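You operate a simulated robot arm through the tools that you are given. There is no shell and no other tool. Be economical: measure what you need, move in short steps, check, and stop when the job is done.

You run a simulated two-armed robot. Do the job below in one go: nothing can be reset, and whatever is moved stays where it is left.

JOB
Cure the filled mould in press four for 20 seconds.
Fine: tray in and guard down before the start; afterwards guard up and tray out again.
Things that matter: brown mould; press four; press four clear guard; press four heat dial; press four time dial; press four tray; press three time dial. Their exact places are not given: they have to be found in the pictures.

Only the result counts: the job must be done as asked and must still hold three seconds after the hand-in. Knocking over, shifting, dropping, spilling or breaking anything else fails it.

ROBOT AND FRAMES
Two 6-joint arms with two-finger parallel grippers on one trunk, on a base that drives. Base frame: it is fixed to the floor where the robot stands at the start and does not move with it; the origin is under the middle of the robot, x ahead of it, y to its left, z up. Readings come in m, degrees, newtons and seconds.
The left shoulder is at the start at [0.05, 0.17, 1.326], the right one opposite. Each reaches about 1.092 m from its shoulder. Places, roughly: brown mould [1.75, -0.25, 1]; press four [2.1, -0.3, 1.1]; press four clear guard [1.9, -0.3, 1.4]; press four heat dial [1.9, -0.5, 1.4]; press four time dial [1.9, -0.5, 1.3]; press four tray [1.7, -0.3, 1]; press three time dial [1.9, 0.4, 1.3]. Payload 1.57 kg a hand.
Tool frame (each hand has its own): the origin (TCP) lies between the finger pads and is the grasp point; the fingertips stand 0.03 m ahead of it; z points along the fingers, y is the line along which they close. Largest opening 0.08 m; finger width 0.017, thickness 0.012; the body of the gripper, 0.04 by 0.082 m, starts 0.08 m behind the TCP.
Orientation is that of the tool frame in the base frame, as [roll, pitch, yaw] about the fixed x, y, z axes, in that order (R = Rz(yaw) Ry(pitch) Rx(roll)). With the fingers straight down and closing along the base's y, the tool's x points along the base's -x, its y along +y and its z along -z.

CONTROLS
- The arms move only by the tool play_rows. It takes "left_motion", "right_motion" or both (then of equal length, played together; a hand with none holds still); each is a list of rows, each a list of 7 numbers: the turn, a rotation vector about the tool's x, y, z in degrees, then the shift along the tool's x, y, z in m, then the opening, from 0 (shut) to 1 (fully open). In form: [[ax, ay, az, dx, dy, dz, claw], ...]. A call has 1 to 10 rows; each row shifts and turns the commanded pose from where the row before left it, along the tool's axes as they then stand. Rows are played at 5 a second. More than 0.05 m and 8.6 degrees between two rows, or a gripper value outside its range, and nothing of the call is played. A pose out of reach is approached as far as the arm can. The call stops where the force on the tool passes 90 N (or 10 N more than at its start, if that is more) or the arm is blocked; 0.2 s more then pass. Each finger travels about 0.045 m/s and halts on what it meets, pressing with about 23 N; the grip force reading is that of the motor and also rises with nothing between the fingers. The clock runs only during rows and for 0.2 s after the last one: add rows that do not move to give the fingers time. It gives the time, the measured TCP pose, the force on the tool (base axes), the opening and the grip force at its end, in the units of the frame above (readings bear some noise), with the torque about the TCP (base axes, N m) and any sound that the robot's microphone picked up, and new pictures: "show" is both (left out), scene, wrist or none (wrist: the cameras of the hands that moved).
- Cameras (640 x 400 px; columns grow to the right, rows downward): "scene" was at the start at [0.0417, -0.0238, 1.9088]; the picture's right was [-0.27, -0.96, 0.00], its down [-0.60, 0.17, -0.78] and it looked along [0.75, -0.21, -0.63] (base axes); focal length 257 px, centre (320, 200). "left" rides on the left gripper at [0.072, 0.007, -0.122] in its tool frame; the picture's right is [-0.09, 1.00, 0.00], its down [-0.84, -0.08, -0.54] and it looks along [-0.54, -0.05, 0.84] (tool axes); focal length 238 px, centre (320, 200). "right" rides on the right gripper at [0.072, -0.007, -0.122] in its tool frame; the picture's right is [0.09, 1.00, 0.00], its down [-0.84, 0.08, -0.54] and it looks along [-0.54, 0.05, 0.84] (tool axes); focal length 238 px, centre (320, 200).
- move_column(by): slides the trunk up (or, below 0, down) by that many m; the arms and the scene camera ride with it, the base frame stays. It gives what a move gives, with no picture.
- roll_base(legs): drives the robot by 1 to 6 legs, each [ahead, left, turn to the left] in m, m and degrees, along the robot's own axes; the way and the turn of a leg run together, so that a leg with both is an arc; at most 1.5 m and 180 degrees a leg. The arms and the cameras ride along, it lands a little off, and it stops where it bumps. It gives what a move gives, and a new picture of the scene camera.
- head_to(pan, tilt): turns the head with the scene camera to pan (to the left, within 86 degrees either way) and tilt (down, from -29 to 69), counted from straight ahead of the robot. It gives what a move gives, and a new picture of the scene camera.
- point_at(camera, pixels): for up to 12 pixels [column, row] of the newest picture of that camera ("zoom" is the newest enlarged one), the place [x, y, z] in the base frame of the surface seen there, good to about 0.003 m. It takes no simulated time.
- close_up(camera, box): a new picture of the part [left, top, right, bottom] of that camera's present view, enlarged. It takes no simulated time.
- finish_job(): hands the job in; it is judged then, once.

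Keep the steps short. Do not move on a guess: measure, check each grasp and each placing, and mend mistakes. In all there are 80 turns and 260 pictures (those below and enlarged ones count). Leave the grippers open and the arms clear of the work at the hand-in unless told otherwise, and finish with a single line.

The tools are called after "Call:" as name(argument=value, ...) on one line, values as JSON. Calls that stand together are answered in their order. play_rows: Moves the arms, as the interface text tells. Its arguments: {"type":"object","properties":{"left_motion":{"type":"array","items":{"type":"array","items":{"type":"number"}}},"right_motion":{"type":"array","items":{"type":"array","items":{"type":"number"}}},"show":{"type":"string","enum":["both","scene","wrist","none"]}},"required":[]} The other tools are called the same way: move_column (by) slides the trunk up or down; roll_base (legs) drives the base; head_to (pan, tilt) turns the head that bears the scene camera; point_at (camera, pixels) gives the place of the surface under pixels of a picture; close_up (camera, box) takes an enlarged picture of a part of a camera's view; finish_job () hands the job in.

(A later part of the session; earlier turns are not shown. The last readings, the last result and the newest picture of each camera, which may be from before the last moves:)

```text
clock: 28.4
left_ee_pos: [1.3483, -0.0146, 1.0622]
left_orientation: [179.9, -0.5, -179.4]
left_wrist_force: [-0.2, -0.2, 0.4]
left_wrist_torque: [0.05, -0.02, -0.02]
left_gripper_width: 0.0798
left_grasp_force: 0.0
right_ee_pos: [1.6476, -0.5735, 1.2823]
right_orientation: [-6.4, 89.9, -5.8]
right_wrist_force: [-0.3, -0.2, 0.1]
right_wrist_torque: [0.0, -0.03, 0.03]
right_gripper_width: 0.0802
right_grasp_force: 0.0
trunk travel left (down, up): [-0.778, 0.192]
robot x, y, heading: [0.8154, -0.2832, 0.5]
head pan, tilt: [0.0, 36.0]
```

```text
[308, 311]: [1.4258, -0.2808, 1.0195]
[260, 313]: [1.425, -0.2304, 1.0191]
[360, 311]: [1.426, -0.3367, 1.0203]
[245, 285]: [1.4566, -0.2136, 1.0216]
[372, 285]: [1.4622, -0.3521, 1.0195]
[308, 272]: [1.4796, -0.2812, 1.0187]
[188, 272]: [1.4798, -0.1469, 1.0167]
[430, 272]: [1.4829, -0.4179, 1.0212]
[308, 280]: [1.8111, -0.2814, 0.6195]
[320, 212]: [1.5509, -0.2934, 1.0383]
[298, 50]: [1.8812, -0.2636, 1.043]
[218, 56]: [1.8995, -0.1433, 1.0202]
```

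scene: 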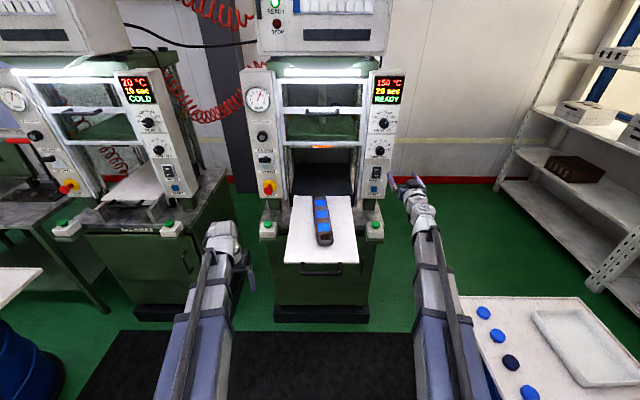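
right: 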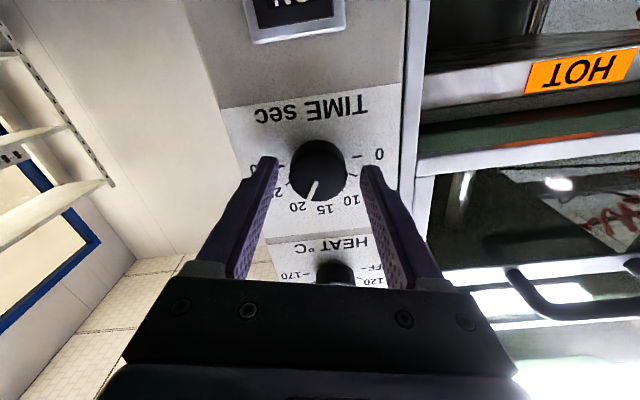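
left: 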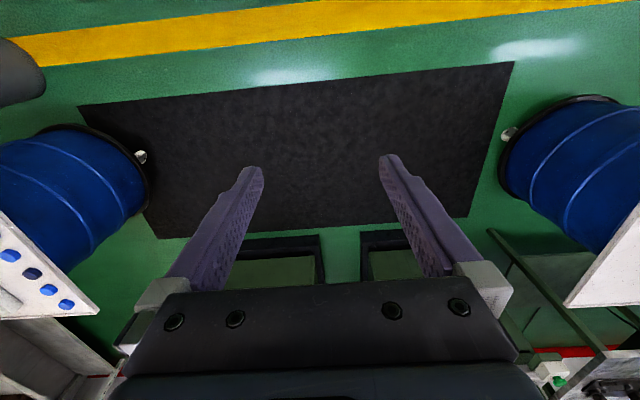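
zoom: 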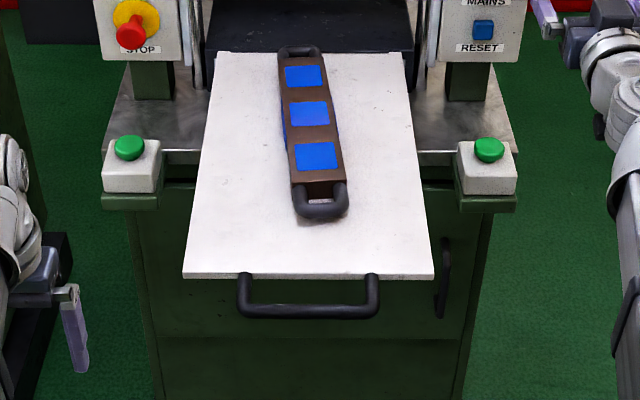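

Bar: x 1.425, z centre ≈1.013, gap behind it to the tray edge 0.045. I raise the trunk 0.1 for working room, then turn the left hand so it closes along x.

Call:
move_column(by=0.1)

Call:
play_rows(left_motion=[[0, 0, 8.5, 0, 0, 0, 1], [0, 0, 8.5, 0, 0, 0, 1], [0, 0, 8.5, 0, 0, 0, 1], [0, 0, 8.5, 0, 0, 0, 1], [0, 0, 8.5, 0, 0, 0, 1], [0, 0, 8.5, 0, 0, 0, 1], [0, 0, 8.5, 0, 0, 0, 1], [0, 0, 8.5, 0, 0, 0, 1], [0, 0, 8.5, 0, 0, 0, 1], [0, 0, 8.5, 0, 0, 0, 1]], show="none")

Call:
play_rows(left_motion=[[0, 0, 5, 0, 0, 0, 1], [0, 0, 0, -0.05, 0, 0, 1], [0, 0, 0, -0.05, 0, 0, 1], [0, 0, 0, -0.05, 0, 0, 1], [0, 0, 0, -0.05, 0, 0, 1], [0, 0, 0, -0.05, 0, 0, 1]], show="both")

```text
clock: 29.7
left_ee_pos: [1.3469, -0.0138, 1.1626]
left_orientation: [179.9, -0.6, -179.5]
left_wrist_force: [-0.1, -0.2, -0.1]
left_wrist_torque: [0.0, -0.01, -0.01]
left_gripper_width: 0.08
left_grasp_force: 0.0
right_ee_pos: [1.6462, -0.5717, 1.3823]
right_orientation: [-8.9, 89.9, -8.4]
right_wrist_force: [-0.5, -1.3, -0.1]
right_wrist_torque: [-0.04, -0.01, -0.02]
right_gripper_width: 0.08
right_grasp_force: 0.0
trunk travel left (down, up): [-0.878, 0.092]
robot x, y, heading: [0.8128, -0.2786, 0.3]
head pan, tilt: [0.0, 36.0]
```

```text
clock: 31.9
left_ee_pos: [1.348, -0.0141, 1.1624]
left_orientation: [-179.5, -0.1, 95.4]
left_wrist_force: [-0.1, -0.2, 0.0]
left_wrist_torque: [0.03, 0.02, 0.0]
left_gripper_width: 0.08
left_grasp_force: 0.1
right_ee_pos: [1.6462, -0.5712, 1.3836]
right_orientation: [-8.4, 89.9, -7.8]
right_wrist_force: [-0.9, -0.3, -1.2]
right_wrist_torque: [-0.02, 0.02, 0.02]
right_gripper_width: 0.0799
right_grasp_force: 0.1
trunk travel left (down, up): [-0.878, 0.092]
robot x, y, heading: [0.815, -0.2786, 0.6]
head pan, tilt: [0.0, 36.0]
```

```text
clock: 33.3
left_ee_pos: [1.3503, -0.2644, 1.162]
left_orientation: [-179.4, 0.1, 90.6]
left_wrist_force: [0.2, -0.4, -0.1]
left_wrist_torque: [0.02, -0.03, 0.0]
left_gripper_width: 0.0802
left_grasp_force: 0.1
right_ee_pos: [1.6463, -0.5722, 1.3822]
right_orientation: [14.9, 90.0, 15.5]
right_wrist_force: [-1.3, -0.3, 0.5]
right_wrist_torque: [0.03, 0.03, 0.04]
right_gripper_width: 0.08
right_grasp_force: 0.0
trunk travel left (down, up): [-0.878, 0.092]
robot x, y, heading: [0.8124, -0.2832, 0.5]
head pan, tilt: [0.0, 36.0]
```

scene: 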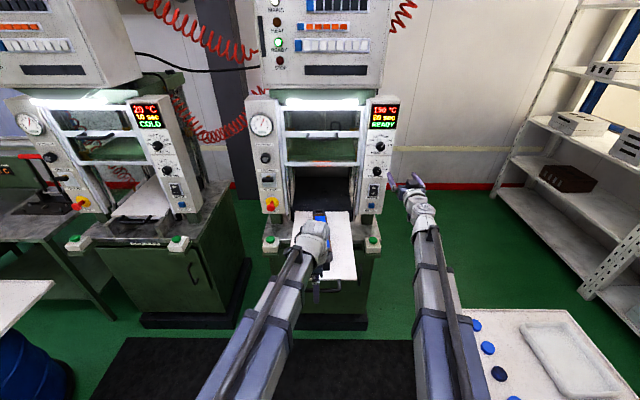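
left: 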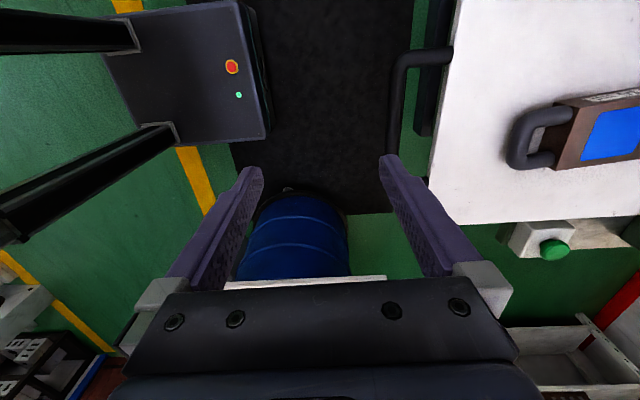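

Now tilt fingers 25° forward, set width half open, and align over the bar.

Call:
play_rows(left_motion=[[-8.4, 0, 0, 0, 0, 0, 0.55], [-8.3, 0, 0, 0, 0, 0, 0.55], [-8.3, 0, 0, -0.017, 0, 0, 0.55], [0, 0, 0, 0, 0.0362, 0.0169, 0.55], [0, 0, 0, 0, 0.0317, 0.0148, 0.55]], show="wrist")

```text
clock: 34.5
left_ee_pos: [1.4274, -0.2803, 1.1819]
left_orientation: [155.6, 0.0, 90.5]
left_wrist_force: [0.2, 0.1, -0.7]
left_wrist_torque: [0.02, -0.02, 0.0]
left_gripper_width: 0.0438
left_grasp_force: 0.0
left hand out of reach, approached as far as the arm can: row 2, 3
right_ee_pos: [1.6459, -0.5714, 1.3835]
right_orientation: [-1.9, 89.9, -1.4]
right_wrist_force: [-0.3, -0.2, 0.5]
right_wrist_torque: [-0.02, 0.0, 0.01]
right_gripper_width: 0.0799
right_grasp_force: 0.1
trunk travel left (down, up): [-0.878, 0.092]
robot x, y, heading: [0.8105, -0.2826, 0.3]
head pan, tilt: [0.0, 36.0]
```

left: 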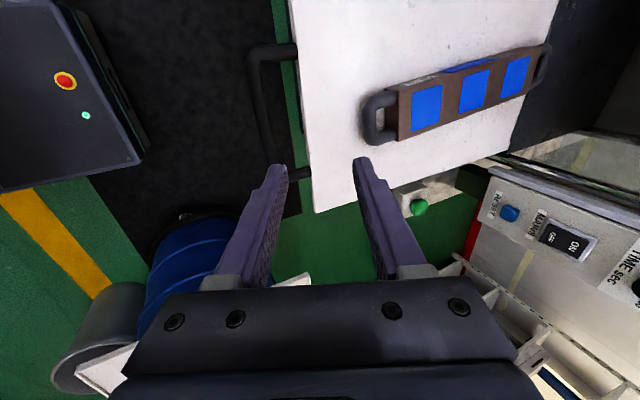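

Over the bar at x 1.427, y −0.280, tilted 24°. The easiest straight descent is the trunk: lower 0.11 and check.

Call:
move_column(by=-0.115)

Call:
close_up(camera="left", box=[160, 80, 480, 280])

```text
clock: 36.0
left_ee_pos: [1.4246, -0.2796, 1.0671]
left_orientation: [155.7, 0.0, 90.5]
left_wrist_force: [0.8, -0.3, -0.6]
left_wrist_torque: [-0.01, -0.03, -0.01]
left_gripper_width: 0.0442
left_grasp_force: 0.0
right_ee_pos: [1.6451, -0.5718, 1.268]
right_orientation: [-9.2, 89.9, -8.5]
right_wrist_force: [-0.9, 0.0, -0.1]
right_wrist_torque: [-0.01, 0.01, 0.03]
right_gripper_width: 0.0799
right_grasp_force: 0.1
trunk travel left (down, up): [-0.763, 0.207]
robot x, y, heading: [0.8141, -0.282, 0.4]
head pan, tilt: [0.0, 36.0]
```

```text
2.00 times, centred on (320, 180) of left
```

zoom: 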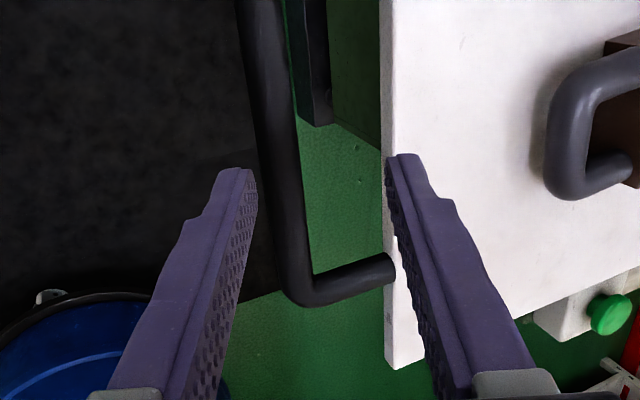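

Call:
play_rows(left_motion=[[0, 0, 0, 0, 0, 0, 0.48], [0, 0, 0, 0, 0, 0, 0.48]], show="none")

Call:
move_column(by=-0.053)

Call:
close_up(camera="left", box=[160, 80, 480, 280])

```text
clock: 36.5
left_ee_pos: [1.4262, -0.2814, 1.0679]
left_orientation: [155.6, 0.0, 90.5]
left_wrist_force: [0.0, -0.1, 0.4]
left_wrist_torque: [0.02, -0.03, -0.01]
left_gripper_width: 0.0386
left_grasp_force: 0.0
right_ee_pos: [1.6451, -0.571, 1.2685]
right_orientation: [-8.8, 89.9, -8.2]
right_wrist_force: [0.3, -0.4, -0.3]
right_wrist_torque: [-0.02, -0.03, -0.04]
right_gripper_width: 0.0795
right_grasp_force: 0.2
trunk travel left (down, up): [-0.763, 0.207]
robot x, y, heading: [0.8121, -0.2781, 0.3]
head pan, tilt: [0.0, 36.0]
```

```text
clock: 37.5
left_ee_pos: [1.4257, -0.2796, 1.0136]
left_orientation: [155.8, 0.0, 90.5]
left_wrist_force: [0.1, -0.1, 0.0]
left_wrist_torque: [0.0, -0.02, -0.02]
left_gripper_width: 0.0384
left_grasp_force: 0.1
right_ee_pos: [1.6454, -0.5714, 1.2165]
right_orientation: [-9.4, 89.9, -8.8]
right_wrist_force: [-0.2, -0.4, 0.2]
right_wrist_torque: [-0.02, -0.03, 0.0]
right_gripper_width: 0.0799
right_grasp_force: 0.0
trunk travel left (down, up): [-0.71, 0.26]
robot x, y, heading: [0.8115, -0.2805, 0.5]
head pan, tilt: [0.0, 36.0]
```

```text
2.00 times, centred on (320, 180) of left
```

zoom: 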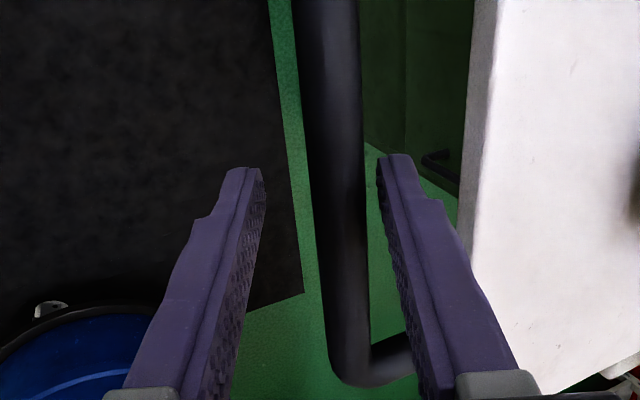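

The bar lies between the fingers. Close on it.

Call:
play_rows(left_motion=[[0, 0, 0, 0, 0.004, 0, 0.3], [0, 0, 0, 0, 0, 0, 0.2], [0, 0, 0, 0, 0, 0, 0.15], [0, 0, 0, 0, 0, 0, 0.15]], show="wrist")

```text
clock: 38.5
left_ee_pos: [1.4298, -0.2803, 1.0143]
left_orientation: [155.6, 0.1, 90.5]
left_wrist_force: [2.7, -0.1, 5.3]
left_wrist_torque: [-0.06, 0.0, -0.04]
left_gripper_width: 0.0158
left_grasp_force: 24.3
right_ee_pos: [1.6458, -0.5717, 1.215]
right_orientation: [-8.3, 89.9, -7.9]
right_wrist_force: [0.1, 0.3, 0.3]
right_wrist_torque: [0.0, -0.01, -0.01]
right_gripper_width: 0.08
right_grasp_force: 0.1
trunk travel left (down, up): [-0.71, 0.26]
robot x, y, heading: [0.8129, -0.2788, 0.3]
head pan, tilt: [0.0, 36.0]
```

left: 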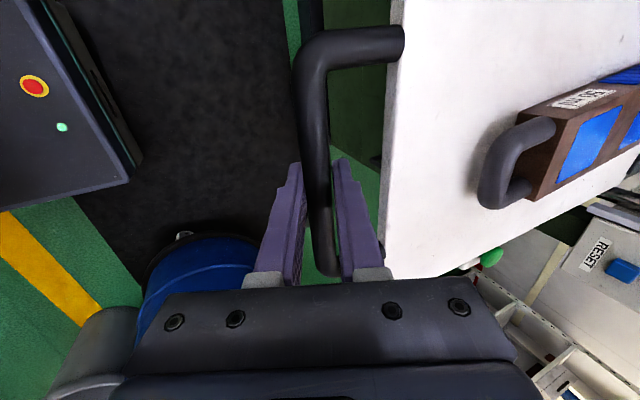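

Gripped (0.016). Push the tray in gently along +x.

Call:
play_rows(left_motion=[[0, 0, 0, 0, 0.0091, 0.0041, 0.12], [0, 0, 0, 0, 0.0182, 0.0082, 0.12], [0, 0, 0, 0, 0.0228, 0.0103, 0.12], [0, 0, 0, 0, 0.0228, 0.0103, 0.12], [0, 0, 0, 0, 0.0228, 0.0103, 0.12], [0, 0, 0, 0, 0.0228, 0.0103, 0.12], [0, 0, 0, 0, 0.0228, 0.0103, 0.12], [0, 0, 0, 0, 0.0228, 0.0103, 0.12], [0, 0, 0, 0, 0.0182, 0.0082, 0.12], [0, 0, 0, 0, 0.0091, 0.0041, 0.12]], show="both")

```text
clock: 40.7
left_ee_pos: [1.6419, -0.2794, 1.0145]
left_orientation: [155.7, 0.0, 90.4]
left_wrist_force: [-0.6, -11.2, -27.7]
left_wrist_torque: [-0.19, -0.04, 0.0]
left_gripper_width: 0.016
left_grasp_force: 31.5
right_ee_pos: [1.6483, -0.5732, 1.2133]
right_orientation: [-64.4, 90.0, -64.1]
right_wrist_force: [-0.4, -0.2, 0.4]
right_wrist_torque: [-0.01, 0.01, 0.01]
right_gripper_width: 0.0802
right_grasp_force: 0.1
trunk travel left (down, up): [-0.71, 0.26]
robot x, y, heading: [0.812, -0.2807, 0.4]
head pan, tilt: [0.0, 36.0]
```

scene: 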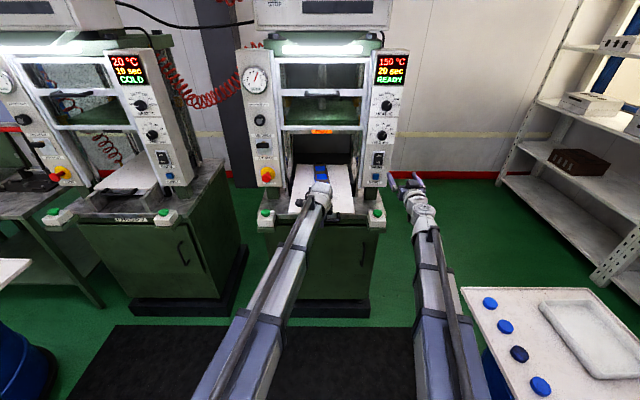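
left: 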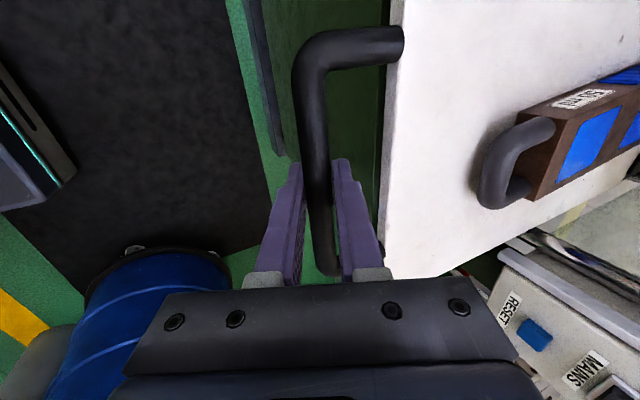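

Tray moved in 0.21 m with the mould riding along. Continue, easing the slight upward pull.

Call:
play_rows(left_motion=[[0, 0, 0, 0, 0.0081, 0.0061, 0.12], [0, 0, 0, 0, 0.0182, 0.0082, 0.12], [0, 0, 0, 0, 0.0182, 0.0082, 0.12], [0, 0, 0, 0, 0.0182, 0.0082, 0.12], [0, 0, 0, 0, 0.0182, 0.0082, 0.12], [0, 0, 0, 0, 0.0182, 0.0082, 0.12]], show="both")

Call:
close_up(camera="scene", box=[230, 30, 410, 240])

```text
clock: 42.1
left_ee_pos: [1.752, -0.2781, 1.0156]
left_orientation: [155.7, 0.0, 90.6]
left_wrist_force: [2.3, -16.1, -23.0]
left_wrist_torque: [-0.03, 0.02, 0.03]
left_gripper_width: 0.016
left_grasp_force: 31.0
right_ee_pos: [1.6484, -0.5731, 1.2127]
right_orientation: [116.9, 89.9, 117.4]
right_wrist_force: [-0.3, 0.4, -0.3]
right_wrist_torque: [-0.02, 0.02, 0.0]
right_gripper_width: 0.0798
right_grasp_force: 0.0
trunk travel left (down, up): [-0.71, 0.26]
robot x, y, heading: [0.8091, -0.2792, 0.4]
head pan, tilt: [0.0, 36.0]
```

scene: 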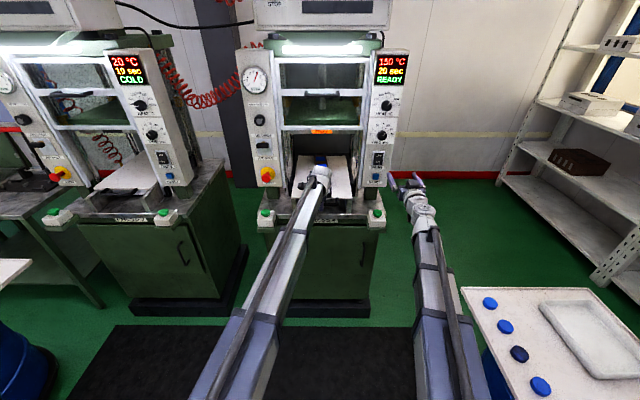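
left: 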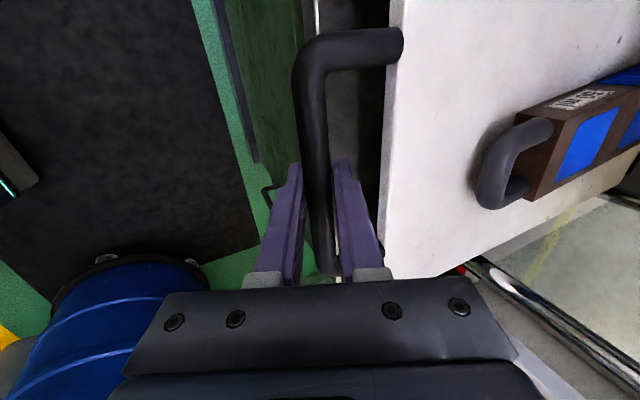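

```text
1.90 times, centred on (320, 135) of scene
```

zoom: 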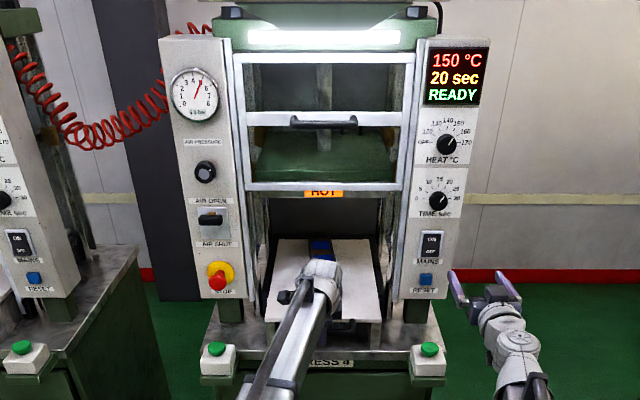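

Call:
play_rows(left_motion=[[0, 0, 0, 0, 0.0087, 0.0049, 0.12], [0, 0, 0, 0, 0.0091, 0.0041, 0.12], [0, 0, 0, 0, 0.0091, 0.0041, 0.12], [0, 0, 0, 0, 0.0091, 0.0041, 0.12], [0, 0, 0, 0, 0.0091, 0.0041, 0.12], [0, 0, 0, 0, 0.0091, 0.0041, 0.12], [0, 0, 0, 0, 0.0091, 0.0041, 0.12]], show="both")

Call:
close_up(camera="scene", box=[230, 30, 410, 240])

```text
clock: 43.7
left_ee_pos: [1.8041, -0.2796, 1.0153]
left_orientation: [155.8, 0.0, 90.5]
left_wrist_force: [-2.2, -19.1, -22.6]
left_wrist_torque: [-0.02, -0.01, 0.07]
left_gripper_width: 0.0156
left_grasp_force: 31.6
left hand out of reach, approached as far as the arm can: row 7
right_ee_pos: [1.6477, -0.5736, 1.2135]
right_orientation: [97.3, 89.9, 97.9]
right_wrist_force: [-0.4, -0.9, -0.4]
right_wrist_torque: [0.01, 0.02, -0.02]
right_gripper_width: 0.0799
right_grasp_force: 0.1
trunk travel left (down, up): [-0.71, 0.26]
robot x, y, heading: [0.8141, -0.2777, 0.6]
head pan, tilt: [0.0, 36.0]
```

scene: 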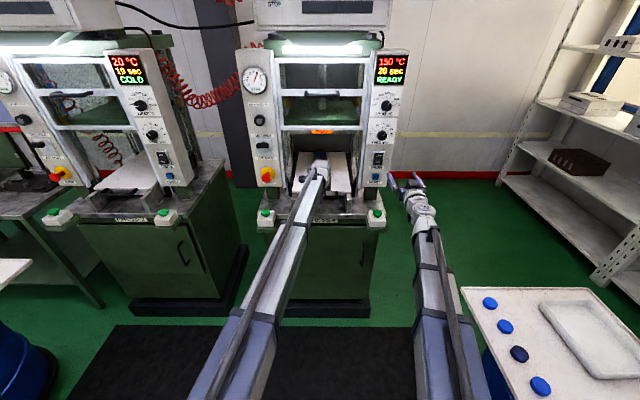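
left: 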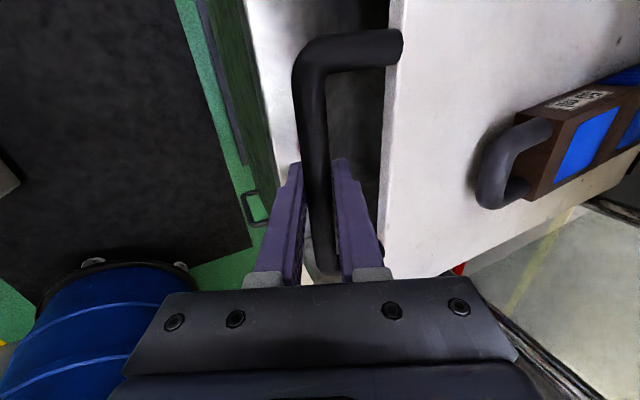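

```text
1.90 times, centred on (320, 135) of scene
```

zoom: 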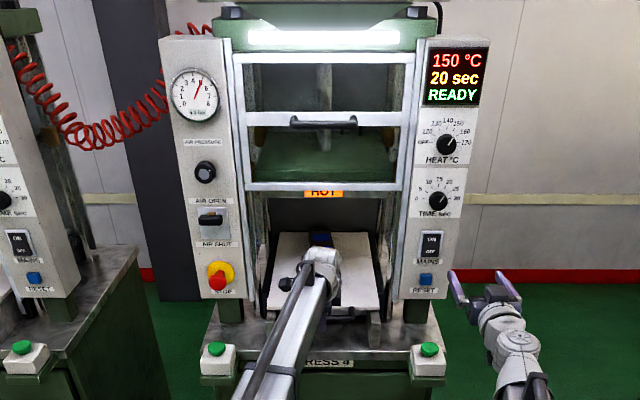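

The arm is near full stretch. Press three's tray appears fully in; I measure it as a reference for the in-position.

Call:
close_up(camera="scene", box=[40, 120, 200, 240])

```text
3.33 times, centred on (120, 180) of scene
```

zoom: 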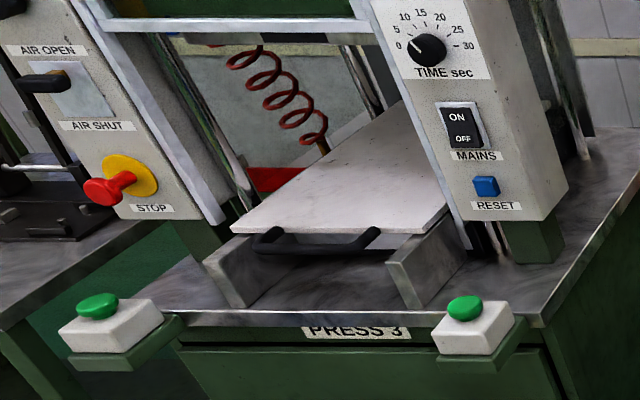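

Call:
point_at(camera="zoom", pixels=[[320, 240], [375, 235], [300, 222], [97, 306], [465, 307], [428, 50], [388, 268]])

```text
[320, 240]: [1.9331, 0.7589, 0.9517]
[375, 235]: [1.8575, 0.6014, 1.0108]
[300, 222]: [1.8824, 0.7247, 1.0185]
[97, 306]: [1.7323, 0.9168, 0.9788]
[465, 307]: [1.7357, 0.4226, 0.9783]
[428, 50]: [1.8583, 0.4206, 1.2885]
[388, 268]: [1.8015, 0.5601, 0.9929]
```

Press three's tray front sits near x 1.88; ours is near 1.854, so ~0.025 to go. I drive the base ahead 0.02 with the bar held, then finish with the arm.

Call:
roll_base(legs=[[0.02, 0, 0]])

Call:
close_up(camera="scene", box=[230, 30, 410, 240])

```text
clock: 44.5
left_ee_pos: [1.8219, -0.2761, 1.0173]
left_orientation: [156.0, 0.0, 90.5]
left_wrist_force: [-23.4, -13.7, -20.8]
left_wrist_torque: [-0.1, -0.07, -0.01]
left_gripper_width: 0.0161
left_grasp_force: 31.7
right_ee_pos: [1.6659, -0.5731, 1.2165]
right_orientation: [26.4, 89.9, 26.9]
right_wrist_force: [-0.1, 0.1, 0.1]
right_wrist_torque: [-0.03, -0.01, 0.0]
right_gripper_width: 0.0803
right_grasp_force: 0.2
trunk travel left (down, up): [-0.71, 0.26]
robot x, y, heading: [0.8341, -0.283, 0.4]
head pan, tilt: [0.0, 36.0]
```

scene: 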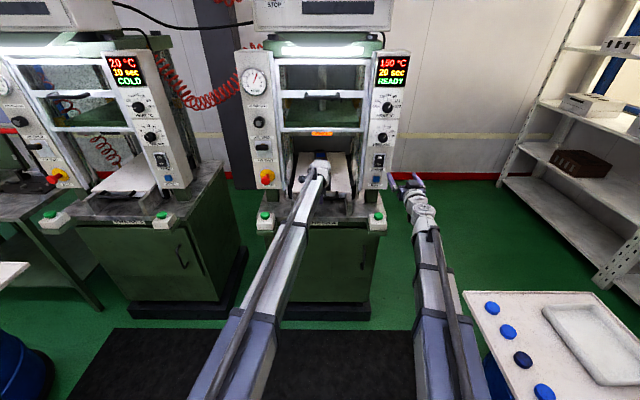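

```text
1.90 times, centred on (320, 135) of scene
```

zoom: 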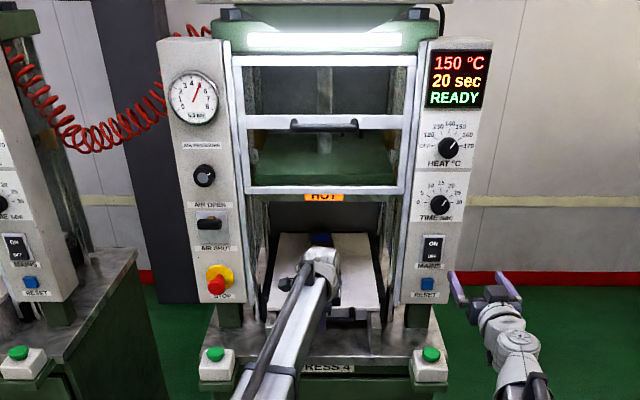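

Resistance −23 N in x: probably at the stop. A small further push to confirm.

Call:
play_rows(left_motion=[[0, 0, 0, 0, 0.0046, 0.002, 0.12], [0, 0, 0, 0, 0.0046, 0.002, 0.12], [0, 0, 0, 0, 0, 0, 0.12]], show="wrist")

```text
clock: 45.3
left_ee_pos: [1.8196, -0.2768, 1.0162]
left_orientation: [156.5, 0.1, 90.4]
left_wrist_force: [4.1, -13.0, 9.2]
left_wrist_torque: [-0.8, -0.04, -0.36]
left_gripper_width: 0.0157
left_grasp_force: 31.3
left hand out of reach, approached as far as the arm can: row 1, 2
right_ee_pos: [1.6781, -0.5726, 1.213]
right_orientation: [176.4, 89.4, 176.9]
right_wrist_force: [0.7, -0.5, 0.1]
right_wrist_torque: [0.03, 0.0, 0.0]
right_gripper_width: 0.0801
right_grasp_force: 0.0
trunk travel left (down, up): [-0.71, 0.26]
robot x, y, heading: [0.8331, -0.2824, 0.5]
head pan, tilt: [0.0, 36.0]
```

left: 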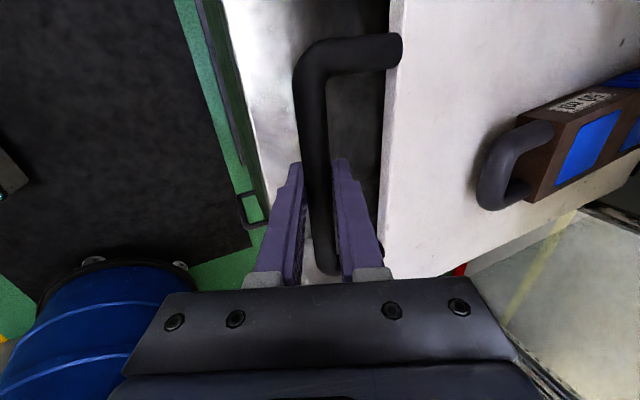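

Reach still limits. Drive another 0.015 to test for the stop.

Call:
roll_base(legs=[[0.015, 0, 0]])

```text
clock: 46.0
left_ee_pos: [1.8332, -0.2715, 1.0174]
left_orientation: [157.0, -0.1, 90.7]
left_wrist_force: [-26.9, -3.7, -15.2]
left_wrist_torque: [0.11, -0.13, 0.12]
left_gripper_width: 0.0375
left_grasp_force: 15.5
right_ee_pos: [1.6932, -0.5716, 1.2134]
right_orientation: [-179.4, 89.5, -179.0]
right_wrist_force: [0.1, -0.1, 0.4]
right_wrist_torque: [0.04, -0.03, 0.04]
right_gripper_width: 0.0799
right_grasp_force: 0.1
trunk travel left (down, up): [-0.71, 0.26]
robot x, y, heading: [0.8501, -0.2836, 0.4]
head pan, tilt: [0.0, 36.0]
```

scene: 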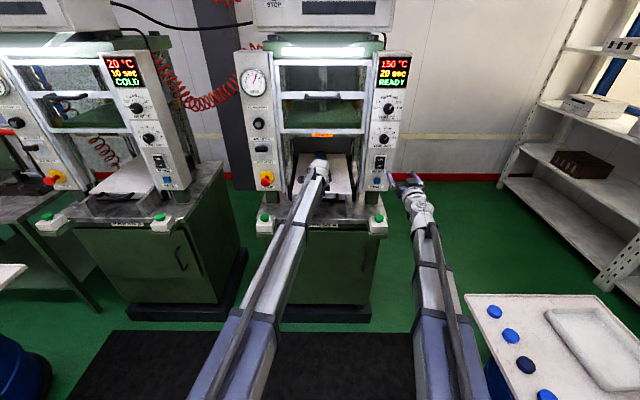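

The tray is at its stop (bar forced the fingers open to 0.0375). Open and look.

Call:
play_rows(left_motion=[[0, 0, 0, 0, 0, 0, 0.5], [0, 0, 0, 0, 0, 0, 0.5]], show="wrist")

```text
clock: 46.6
left_ee_pos: [1.8321, -0.2691, 1.0142]
left_orientation: [157.6, -0.1, 90.6]
left_wrist_force: [0.8, -0.7, -0.2]
left_wrist_torque: [0.03, 0.02, 0.04]
left_gripper_width: 0.0402
left_grasp_force: 0.1
right_ee_pos: [1.7072, -0.5721, 1.2116]
right_orientation: [-177.6, 88.7, -177.0]
right_wrist_force: [-0.6, -0.5, -0.3]
right_wrist_torque: [-0.02, -0.01, 0.01]
right_gripper_width: 0.08
right_grasp_force: 0.0
trunk travel left (down, up): [-0.71, 0.26]
robot x, y, heading: [0.8469, -0.2778, 0.3]
head pan, tilt: [0.0, 36.0]
```

left: 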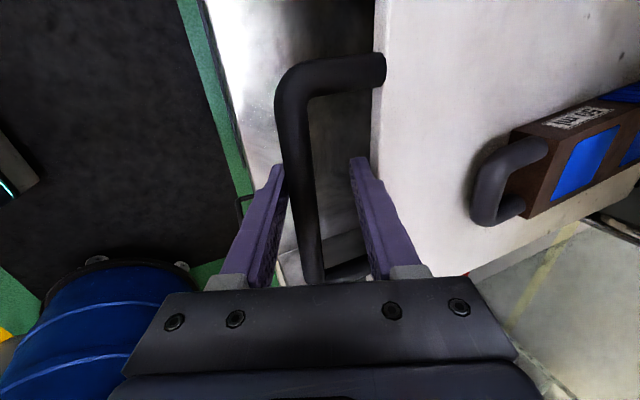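

Clear. Lift by the trunk 0.09, then draw the left hand back.

Call:
move_column(by=0.09)

Call:
play_rows(left_motion=[[0, 0, 0, 0, -0.037, -0.0155, 0.5], [0, 0, 0, 0, -0.037, -0.0155, 0.5], [0, 0, 0, 0, -0.037, -0.0155, 0.5], [0, 0, 0, 0, -0.037, -0.0155, 0.5], [0, 0, 0, 0, -0.037, -0.0155, 0.5], [0, 0, 0, 0, -0.037, -0.0155, 0.5], [0, 0, 0, 0, -0.037, -0.0155, 0.5]], show="scene")

Call:
close_up(camera="scene", box=[230, 30, 410, 240])

```text
clock: 47.9
left_ee_pos: [1.8325, -0.2698, 1.1045]
left_orientation: [157.7, -0.1, 90.6]
left_wrist_force: [0.1, -0.3, 0.0]
left_wrist_torque: [-0.03, -0.05, 0.0]
left_gripper_width: 0.04
left_grasp_force: 0.0
right_ee_pos: [1.7067, -0.5717, 1.2999]
right_orientation: [-178.3, 88.8, -177.8]
right_wrist_force: [-1.2, 0.4, -0.3]
right_wrist_torque: [0.02, 0.0, 0.01]
right_gripper_width: 0.0799
right_grasp_force: 0.1
trunk travel left (down, up): [-0.8, 0.17]
robot x, y, heading: [0.8475, -0.2791, 0.4]
head pan, tilt: [0.0, 36.0]
```

```text
clock: 49.5
left_ee_pos: [1.5646, -0.2723, 1.1019]
left_orientation: [157.6, -0.1, 90.7]
left_wrist_force: [-0.1, 0.1, -0.1]
left_wrist_torque: [-0.03, -0.03, 0.01]
left_gripper_width: 0.0398
left_grasp_force: 0.0
right_ee_pos: [1.7056, -0.5713, 1.3005]
right_orientation: [-178.0, 88.8, -177.5]
right_wrist_force: [-0.1, 0.2, 0.2]
right_wrist_torque: [-0.01, 0.0, 0.0]
right_gripper_width: 0.0801
right_grasp_force: 0.1
trunk travel left (down, up): [-0.8, 0.17]
robot x, y, heading: [0.8486, -0.2807, 0.7]
head pan, tilt: [0.0, 36.0]
```

scene: 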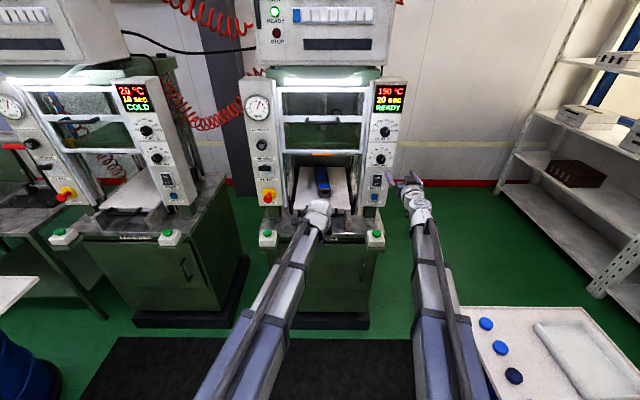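

```text
1.90 times, centred on (320, 135) of scene
```

zoom: 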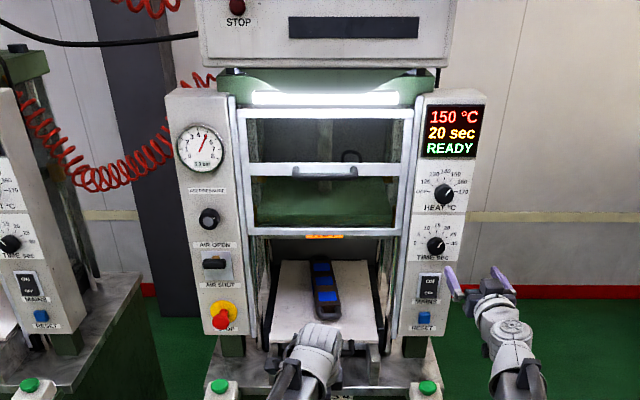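

Tray is in with the mould on it. Next the guard: move the left hand aside (straight down pose), and turn the right wrist 90° to grip the guard's handle bar from front.

Call:
play_rows(left_motion=[[7.5, 0, 0, 0.0, -0.037, -0.0155, 0.5], [7.5, 0, 0, 0, -0.039, -0.01, 0.5], [7.5, 0, 0, 0, -0.04, -0.004, 0.3], [0, 0, 0, 0.05, 0, 0, 0.1], [0, 0, 0, 0.05, 0, 0, 0], [0, 0, 0, 0.05, 0, 0, 0], [0, 0, 0, 0.05, 0, 0, 0], [0, 0, 0, 0.05, 0, 0, 0], [0, 0, 0, 0.02, 0, 0, 0], [0, 0, 0, 0, 0, 0, 0]], right_motion=[[0, 0, 8.5, 0, 0, 0, 0.6], [0, 0, 8.5, 0, 0, 0, 0.6], [0, 0, 8.5, 0, 0, 0, 0.6], [0, 0, 8.5, 0, 0, 0, 0.6], [0, 0, 8.5, 0, 0, 0, 0.6], [0, 0, 8.5, 0, 0, 0, 0.6], [0, 0, 8.5, 0, 0, 0, 0.6], [0, 0, 8.5, 0, 0, 0, 0.6], [0, 0, 8.5, 0, 0, 0, 0.6], [0, 0, 8.5, 0, 0, 0, 0.6]], show="scene")

Call:
move_column(by=0.15)

```text
clock: 51.7
left_ee_pos: [1.4399, -0.0061, 1.0851]
left_orientation: [-179.9, 0.0, 90.7]
left_wrist_force: [-0.1, -0.3, -0.6]
left_wrist_torque: [0.05, 0.01, 0.0]
left_gripper_width: 0.0
left_grasp_force: 21.5
left hand out of reach, approached as far as the arm can: row 1, 2
right_ee_pos: [1.7066, -0.5726, 1.3003]
right_orientation: [91.2, 5.0, 90.6]
right_wrist_force: [-0.6, -0.7, -0.3]
right_wrist_torque: [0.0, 0.05, 0.02]
right_gripper_width: 0.0481
right_grasp_force: 0.1
trunk travel left (down, up): [-0.8, 0.17]
robot x, y, heading: [0.8497, -0.2783, 0.7]
head pan, tilt: [0.0, 36.0]
```

scene: 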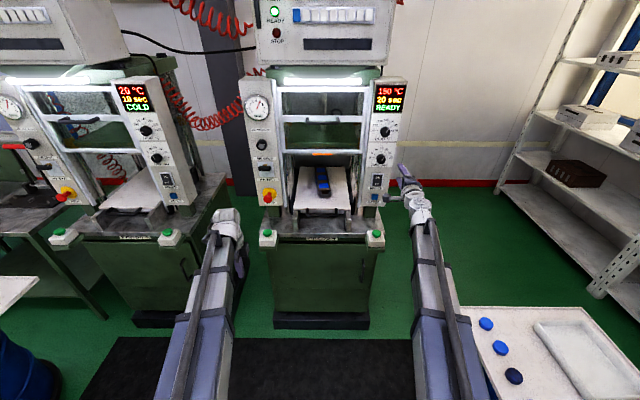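

```text
clock: 53.5
left_ee_pos: [1.439, -0.0072, 1.2341]
left_orientation: [-179.9, -0.2, 90.6]
left_wrist_force: [0.6, 0.0, 0.7]
left_wrist_torque: [0.02, 0.0, -0.03]
left_gripper_width: 0.0
left_grasp_force: 21.5
right_ee_pos: [1.7065, -0.5718, 1.45]
right_orientation: [91.2, 5.1, 90.6]
right_wrist_force: [0.2, -0.4, -0.3]
right_wrist_torque: [0.01, -0.02, 0.02]
right_gripper_width: 0.0479
right_grasp_force: 0.0
trunk travel left (down, up): [-0.95, 0.02]
robot x, y, heading: [0.8465, -0.2817, 0.5]
head pan, tilt: [0.0, 36.0]
```

Now measure the guard handle in a fresh view.

Call:
play_rows(right_motion=[[0, 0, 5, 0, 0, -0.03, 0.6], [0, 0, 0, 0.05, 0, 0, 0.6], [0, 0, 0, 0.05, 0, 0, 0.6]], show="both")

Call:
close_up(camera="scene", box=[260, 70, 390, 190])

```text
clock: 54.2
left_ee_pos: [1.4386, -0.0069, 1.2352]
left_orientation: [-179.9, -0.2, 90.6]
left_wrist_force: [-0.5, -0.7, -0.1]
left_wrist_torque: [-0.01, -0.03, -0.01]
left_gripper_width: 0.0
left_grasp_force: 21.4
right_ee_pos: [1.6738, -0.4726, 1.4519]
right_orientation: [90.8, 0.2, 90.6]
right_wrist_force: [0.1, 0.9, 0.3]
right_wrist_torque: [-0.04, -0.03, 0.02]
right_gripper_width: 0.0479
right_grasp_force: 0.1
trunk travel left (down, up): [-0.95, 0.02]
robot x, y, heading: [0.8487, -0.2786, 0.3]
head pan, tilt: [0.0, 36.0]
```

scene: 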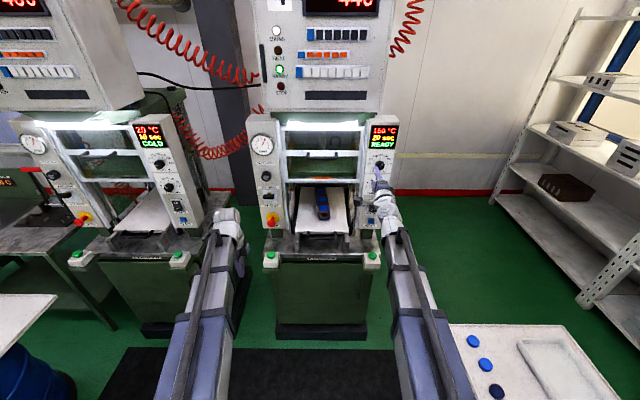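
right: 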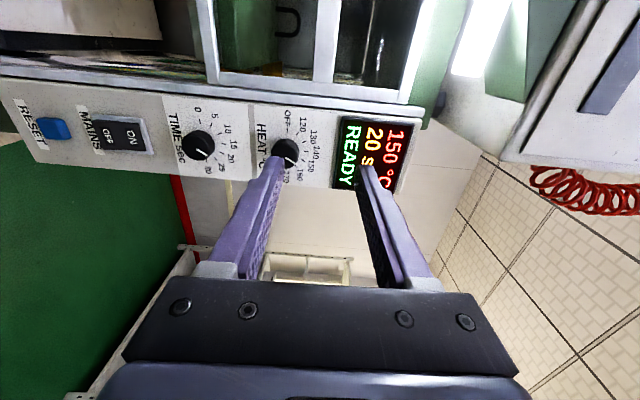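

```text
3.33 times, centred on (325, 130) of scene
```

zoom: 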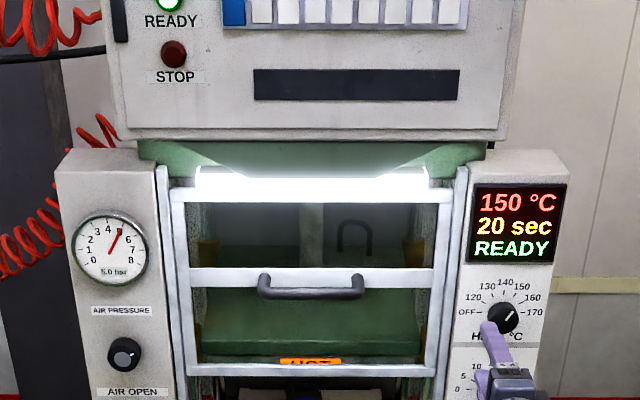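

Call:
point_at(camera="zoom", pixels=[[310, 292], [280, 292], [345, 291], [262, 282], [358, 280], [310, 275], [310, 370], [220, 277], [315, 190], [440, 300]])

```text
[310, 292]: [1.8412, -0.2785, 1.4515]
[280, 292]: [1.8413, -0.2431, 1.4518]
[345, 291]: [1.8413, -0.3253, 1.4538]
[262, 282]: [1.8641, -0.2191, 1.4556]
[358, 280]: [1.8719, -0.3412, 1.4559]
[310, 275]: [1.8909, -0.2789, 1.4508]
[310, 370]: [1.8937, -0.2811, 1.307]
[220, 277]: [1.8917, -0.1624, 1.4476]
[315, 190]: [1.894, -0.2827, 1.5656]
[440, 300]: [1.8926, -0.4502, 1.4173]
```

Bar centre ≈ [1.847, −0.279, 1.448]; guard plane x 1.892. Align the right hand in front of it.

Call:
play_rows(right_motion=[[0, 0, 0, 0.05, 0, 0, 0.6], [0, 0, 0, 0.05, 0, 0, 0.6], [0, 0, 0, 0.05, 0, 0, 0.6], [0, 0, 0, 0.043, -0.003, 0, 0.6], [0, 0, 0, 0, 0, 0.05, 0.6], [0, 0, 0, 0, 0, 0.04, 0.6], [0, 0, 0, 0, 0, 0, 0.6]], show="both")

```text
clock: 55.9
left_ee_pos: [1.438, -0.0071, 1.2341]
left_orientation: [-180.0, -0.1, 90.6]
left_wrist_force: [-0.2, 0.2, -0.8]
left_wrist_torque: [0.01, -0.02, 0.0]
left_gripper_width: 0.0001
left_grasp_force: 21.0
right_ee_pos: [1.7652, -0.3198, 1.4518]
right_orientation: [91.3, 0.0, 90.7]
right_wrist_force: [0.1, -1.1, 0.6]
right_wrist_torque: [-0.02, 0.02, 0.01]
right_gripper_width: 0.0478
right_grasp_force: 0.0
right hand out of reach, approached as far as the arm can: row 1, 2, 3, 6
trunk travel left (down, up): [-0.95, 0.02]
robot x, y, heading: [0.8507, -0.2785, 0.6]
head pan, tilt: [0.0, 36.0]
```

scene: 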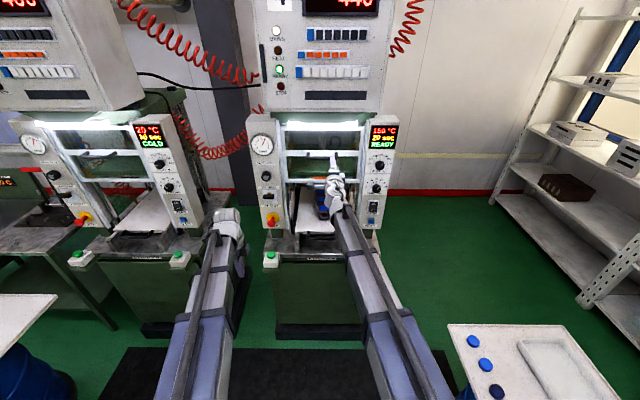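
right: 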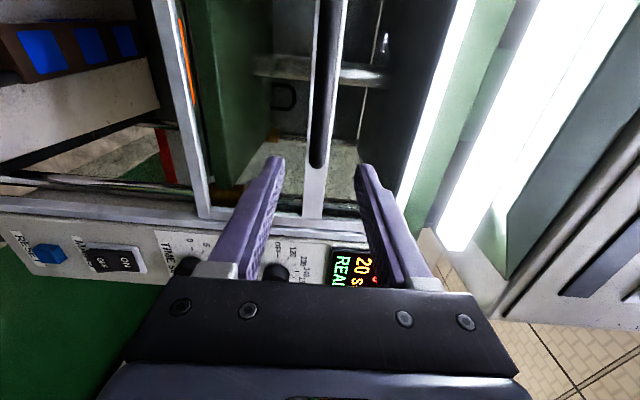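

The bar lies centred between the fingers. Advance over it.

Call:
play_rows(right_motion=[[0, 0, 0, 0.01, 0, 0.03, 0.6], [0, 0, 0, 0.01, -0.002, 0.03, 0.6], [0, 0, 0, 0.005, 0, 0.022, 0.6], [0, 0, 0, 0, 0, 0, 0.6]], show="both")

```text
clock: 56.9
left_ee_pos: [1.4389, -0.0072, 1.2339]
left_orientation: [-179.9, -0.1, 90.6]
left_wrist_force: [0.1, -0.2, 0.1]
left_wrist_torque: [0.02, 0.0, 0.01]
left_gripper_width: 0.0002
left_grasp_force: 21.1
right_ee_pos: [1.846, -0.2944, 1.4526]
right_orientation: [91.5, 0.0, 90.6]
right_wrist_force: [-0.3, 0.0, 0.3]
right_wrist_torque: [-0.01, 0.01, 0.0]
right_gripper_width: 0.0482
right_grasp_force: 0.0
right hand out of reach, approached as far as the arm can: row 3
trunk travel left (down, up): [-0.95, 0.02]
robot x, y, heading: [0.8486, -0.2801, 0.7]
head pan, tilt: [0.0, 36.0]
```

scene: 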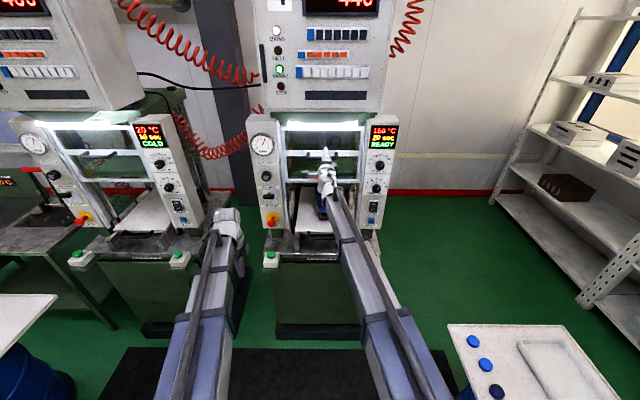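
right: 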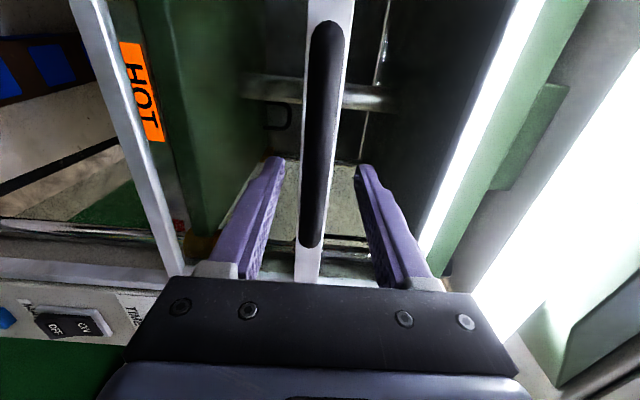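

Bar between the fingers. Close.

Call:
play_rows(right_motion=[[0, 0, 0, 0, 0, 0, 0.35], [0, 0, 0, 0, 0, 0, 0.15], [0, 0, 0, 0, 0, 0, 0.12], [0, 0, 0, 0, 0, 0, 0.12]], show="none")

Call:
move_column(by=-0.05)

Call:
close_up(camera="scene", box=[230, 70, 430, 270])

```text
clock: 57.9
left_ee_pos: [1.4401, -0.0072, 1.2337]
left_orientation: [-179.9, 0.0, 90.7]
left_wrist_force: [0.0, -0.3, 0.5]
left_wrist_torque: [-0.01, 0.01, -0.01]
left_gripper_width: 0.0001
left_grasp_force: 21.0
right_ee_pos: [1.8468, -0.2953, 1.4508]
right_orientation: [91.5, 0.0, 90.6]
right_wrist_force: [-6.1, -0.3, -11.5]
right_wrist_torque: [-0.01, 0.11, -0.07]
right_gripper_width: 0.021
right_grasp_force: 6.3
trunk travel left (down, up): [-0.95, 0.02]
robot x, y, heading: [0.8448, -0.2805, 0.5]
head pan, tilt: [0.0, 36.0]
```

```text
clock: 58.8
left_ee_pos: [1.4395, -0.0065, 1.1847]
left_orientation: [-179.9, -0.1, 90.6]
left_wrist_force: [-0.1, -0.2, -0.1]
left_wrist_torque: [0.0, 0.0, -0.01]
left_gripper_width: 0.0002
left_grasp_force: 20.6
right_ee_pos: [1.847, -0.2947, 1.4011]
right_orientation: [91.4, -0.1, 90.6]
right_wrist_force: [-0.7, -0.7, -3.4]
right_wrist_torque: [-0.01, 0.02, 0.68]
right_gripper_width: 0.0155
right_grasp_force: 31.3
trunk travel left (down, up): [-0.9, 0.07]
robot x, y, heading: [0.851, -0.2822, 0.6]
head pan, tilt: [0.0, 36.0]
```

```text
2.00 times, centred on (330, 170) of scene
```

zoom: 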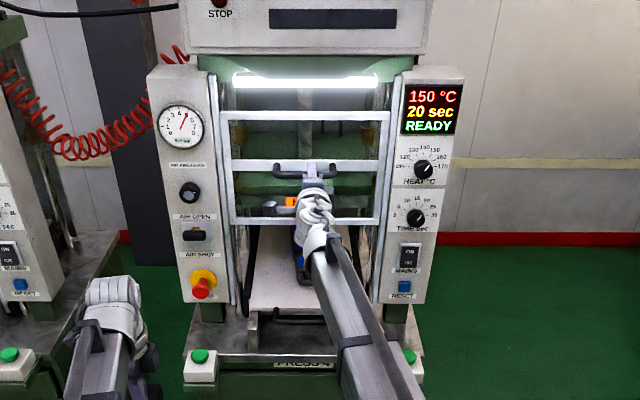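

The guard follows down easily. Continue down in steps.

Call:
move_column(by=-0.1)

Call:
move_column(by=-0.06)

Call:
close_up(camera="scene", box=[230, 40, 430, 240])

```text
clock: 60.1
left_ee_pos: [1.4395, -0.0061, 1.0853]
left_orientation: [-179.8, 0.0, 90.8]
left_wrist_force: [-0.6, -0.2, -0.5]
left_wrist_torque: [0.01, 0.01, 0.01]
left_gripper_width: 0.0
left_grasp_force: 21.3
right_ee_pos: [1.8459, -0.2948, 1.3012]
right_orientation: [91.5, 0.0, 90.5]
right_wrist_force: [0.5, -0.2, -2.4]
right_wrist_torque: [0.02, 0.07, 0.19]
right_gripper_width: 0.0157
right_grasp_force: 31.5
trunk travel left (down, up): [-0.8, 0.17]
robot x, y, heading: [0.8462, -0.2815, 0.7]
head pan, tilt: [0.0, 36.0]
```

```text
clock: 61.1
left_ee_pos: [1.4403, -0.0073, 1.0233]
left_orientation: [-179.9, -0.1, 90.6]
left_wrist_force: [0.4, 0.2, -0.4]
left_wrist_torque: [0.01, 0.0, 0.0]
left_gripper_width: 0.0
left_grasp_force: 21.0
right_ee_pos: [1.8453, -0.2935, 1.2413]
right_orientation: [91.5, 0.0, 90.5]
right_wrist_force: [1.0, 0.0, -2.7]
right_wrist_torque: [0.01, 0.04, 0.06]
right_gripper_width: 0.0157
right_grasp_force: 31.0
trunk travel left (down, up): [-0.74, 0.23]
robot x, y, heading: [0.8494, -0.2799, 0.4]
head pan, tilt: [0.0, 36.0]
```

```text
2.00 times, centred on (330, 140) of scene
```

zoom: 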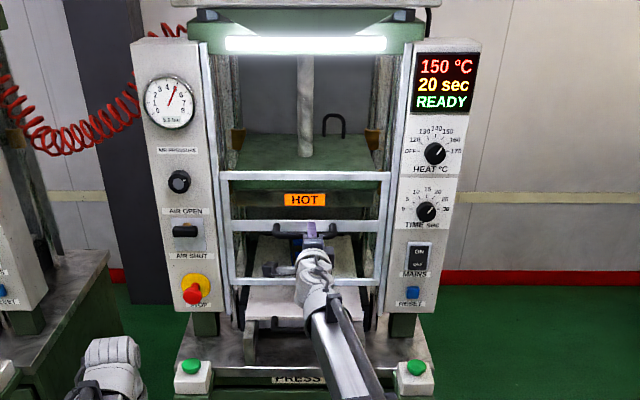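

Call:
move_column(by=-0.03)

Call:
move_column(by=-0.015)

Call:
close_up(camera="scene", box=[230, 40, 430, 240])

```text
clock: 61.9
left_ee_pos: [1.4408, -0.0069, 0.9942]
left_orientation: [-179.8, -0.1, 90.7]
left_wrist_force: [-0.8, -0.8, -0.4]
left_wrist_torque: [-0.02, 0.04, 0.02]
left_gripper_width: 0.0
left_grasp_force: 21.3
right_ee_pos: [1.8454, -0.2948, 1.2109]
right_orientation: [91.5, 0.1, 90.5]
right_wrist_force: [-0.2, -0.5, -2.9]
right_wrist_torque: [-0.04, 0.02, 0.11]
right_gripper_width: 0.0156
right_grasp_force: 31.5
trunk travel left (down, up): [-0.71, 0.26]
robot x, y, heading: [0.8461, -0.2771, 0.5]
head pan, tilt: [0.0, 36.0]
```

```text
clock: 62.5
left_ee_pos: [1.4392, -0.0069, 0.9803]
left_orientation: [-179.9, -0.1, 90.6]
left_wrist_force: [-0.2, -0.5, -0.3]
left_wrist_torque: [0.02, 0.0, 0.02]
left_gripper_width: 0.0
left_grasp_force: 21.4
right_ee_pos: [1.8461, -0.2953, 1.1962]
right_orientation: [91.5, 0.1, 90.6]
right_wrist_force: [-0.3, -0.3, -2.6]
right_wrist_torque: [0.0, 0.06, 0.11]
right_gripper_width: 0.0154
right_grasp_force: 31.3
trunk travel left (down, up): [-0.695, 0.275]
robot x, y, heading: [0.8494, -0.2824, 0.6]
head pan, tilt: [0.0, 36.0]
```

```text
2.00 times, centred on (330, 140) of scene
```

zoom: 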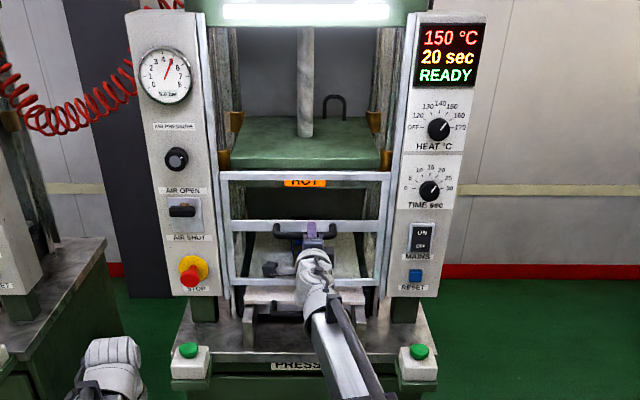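

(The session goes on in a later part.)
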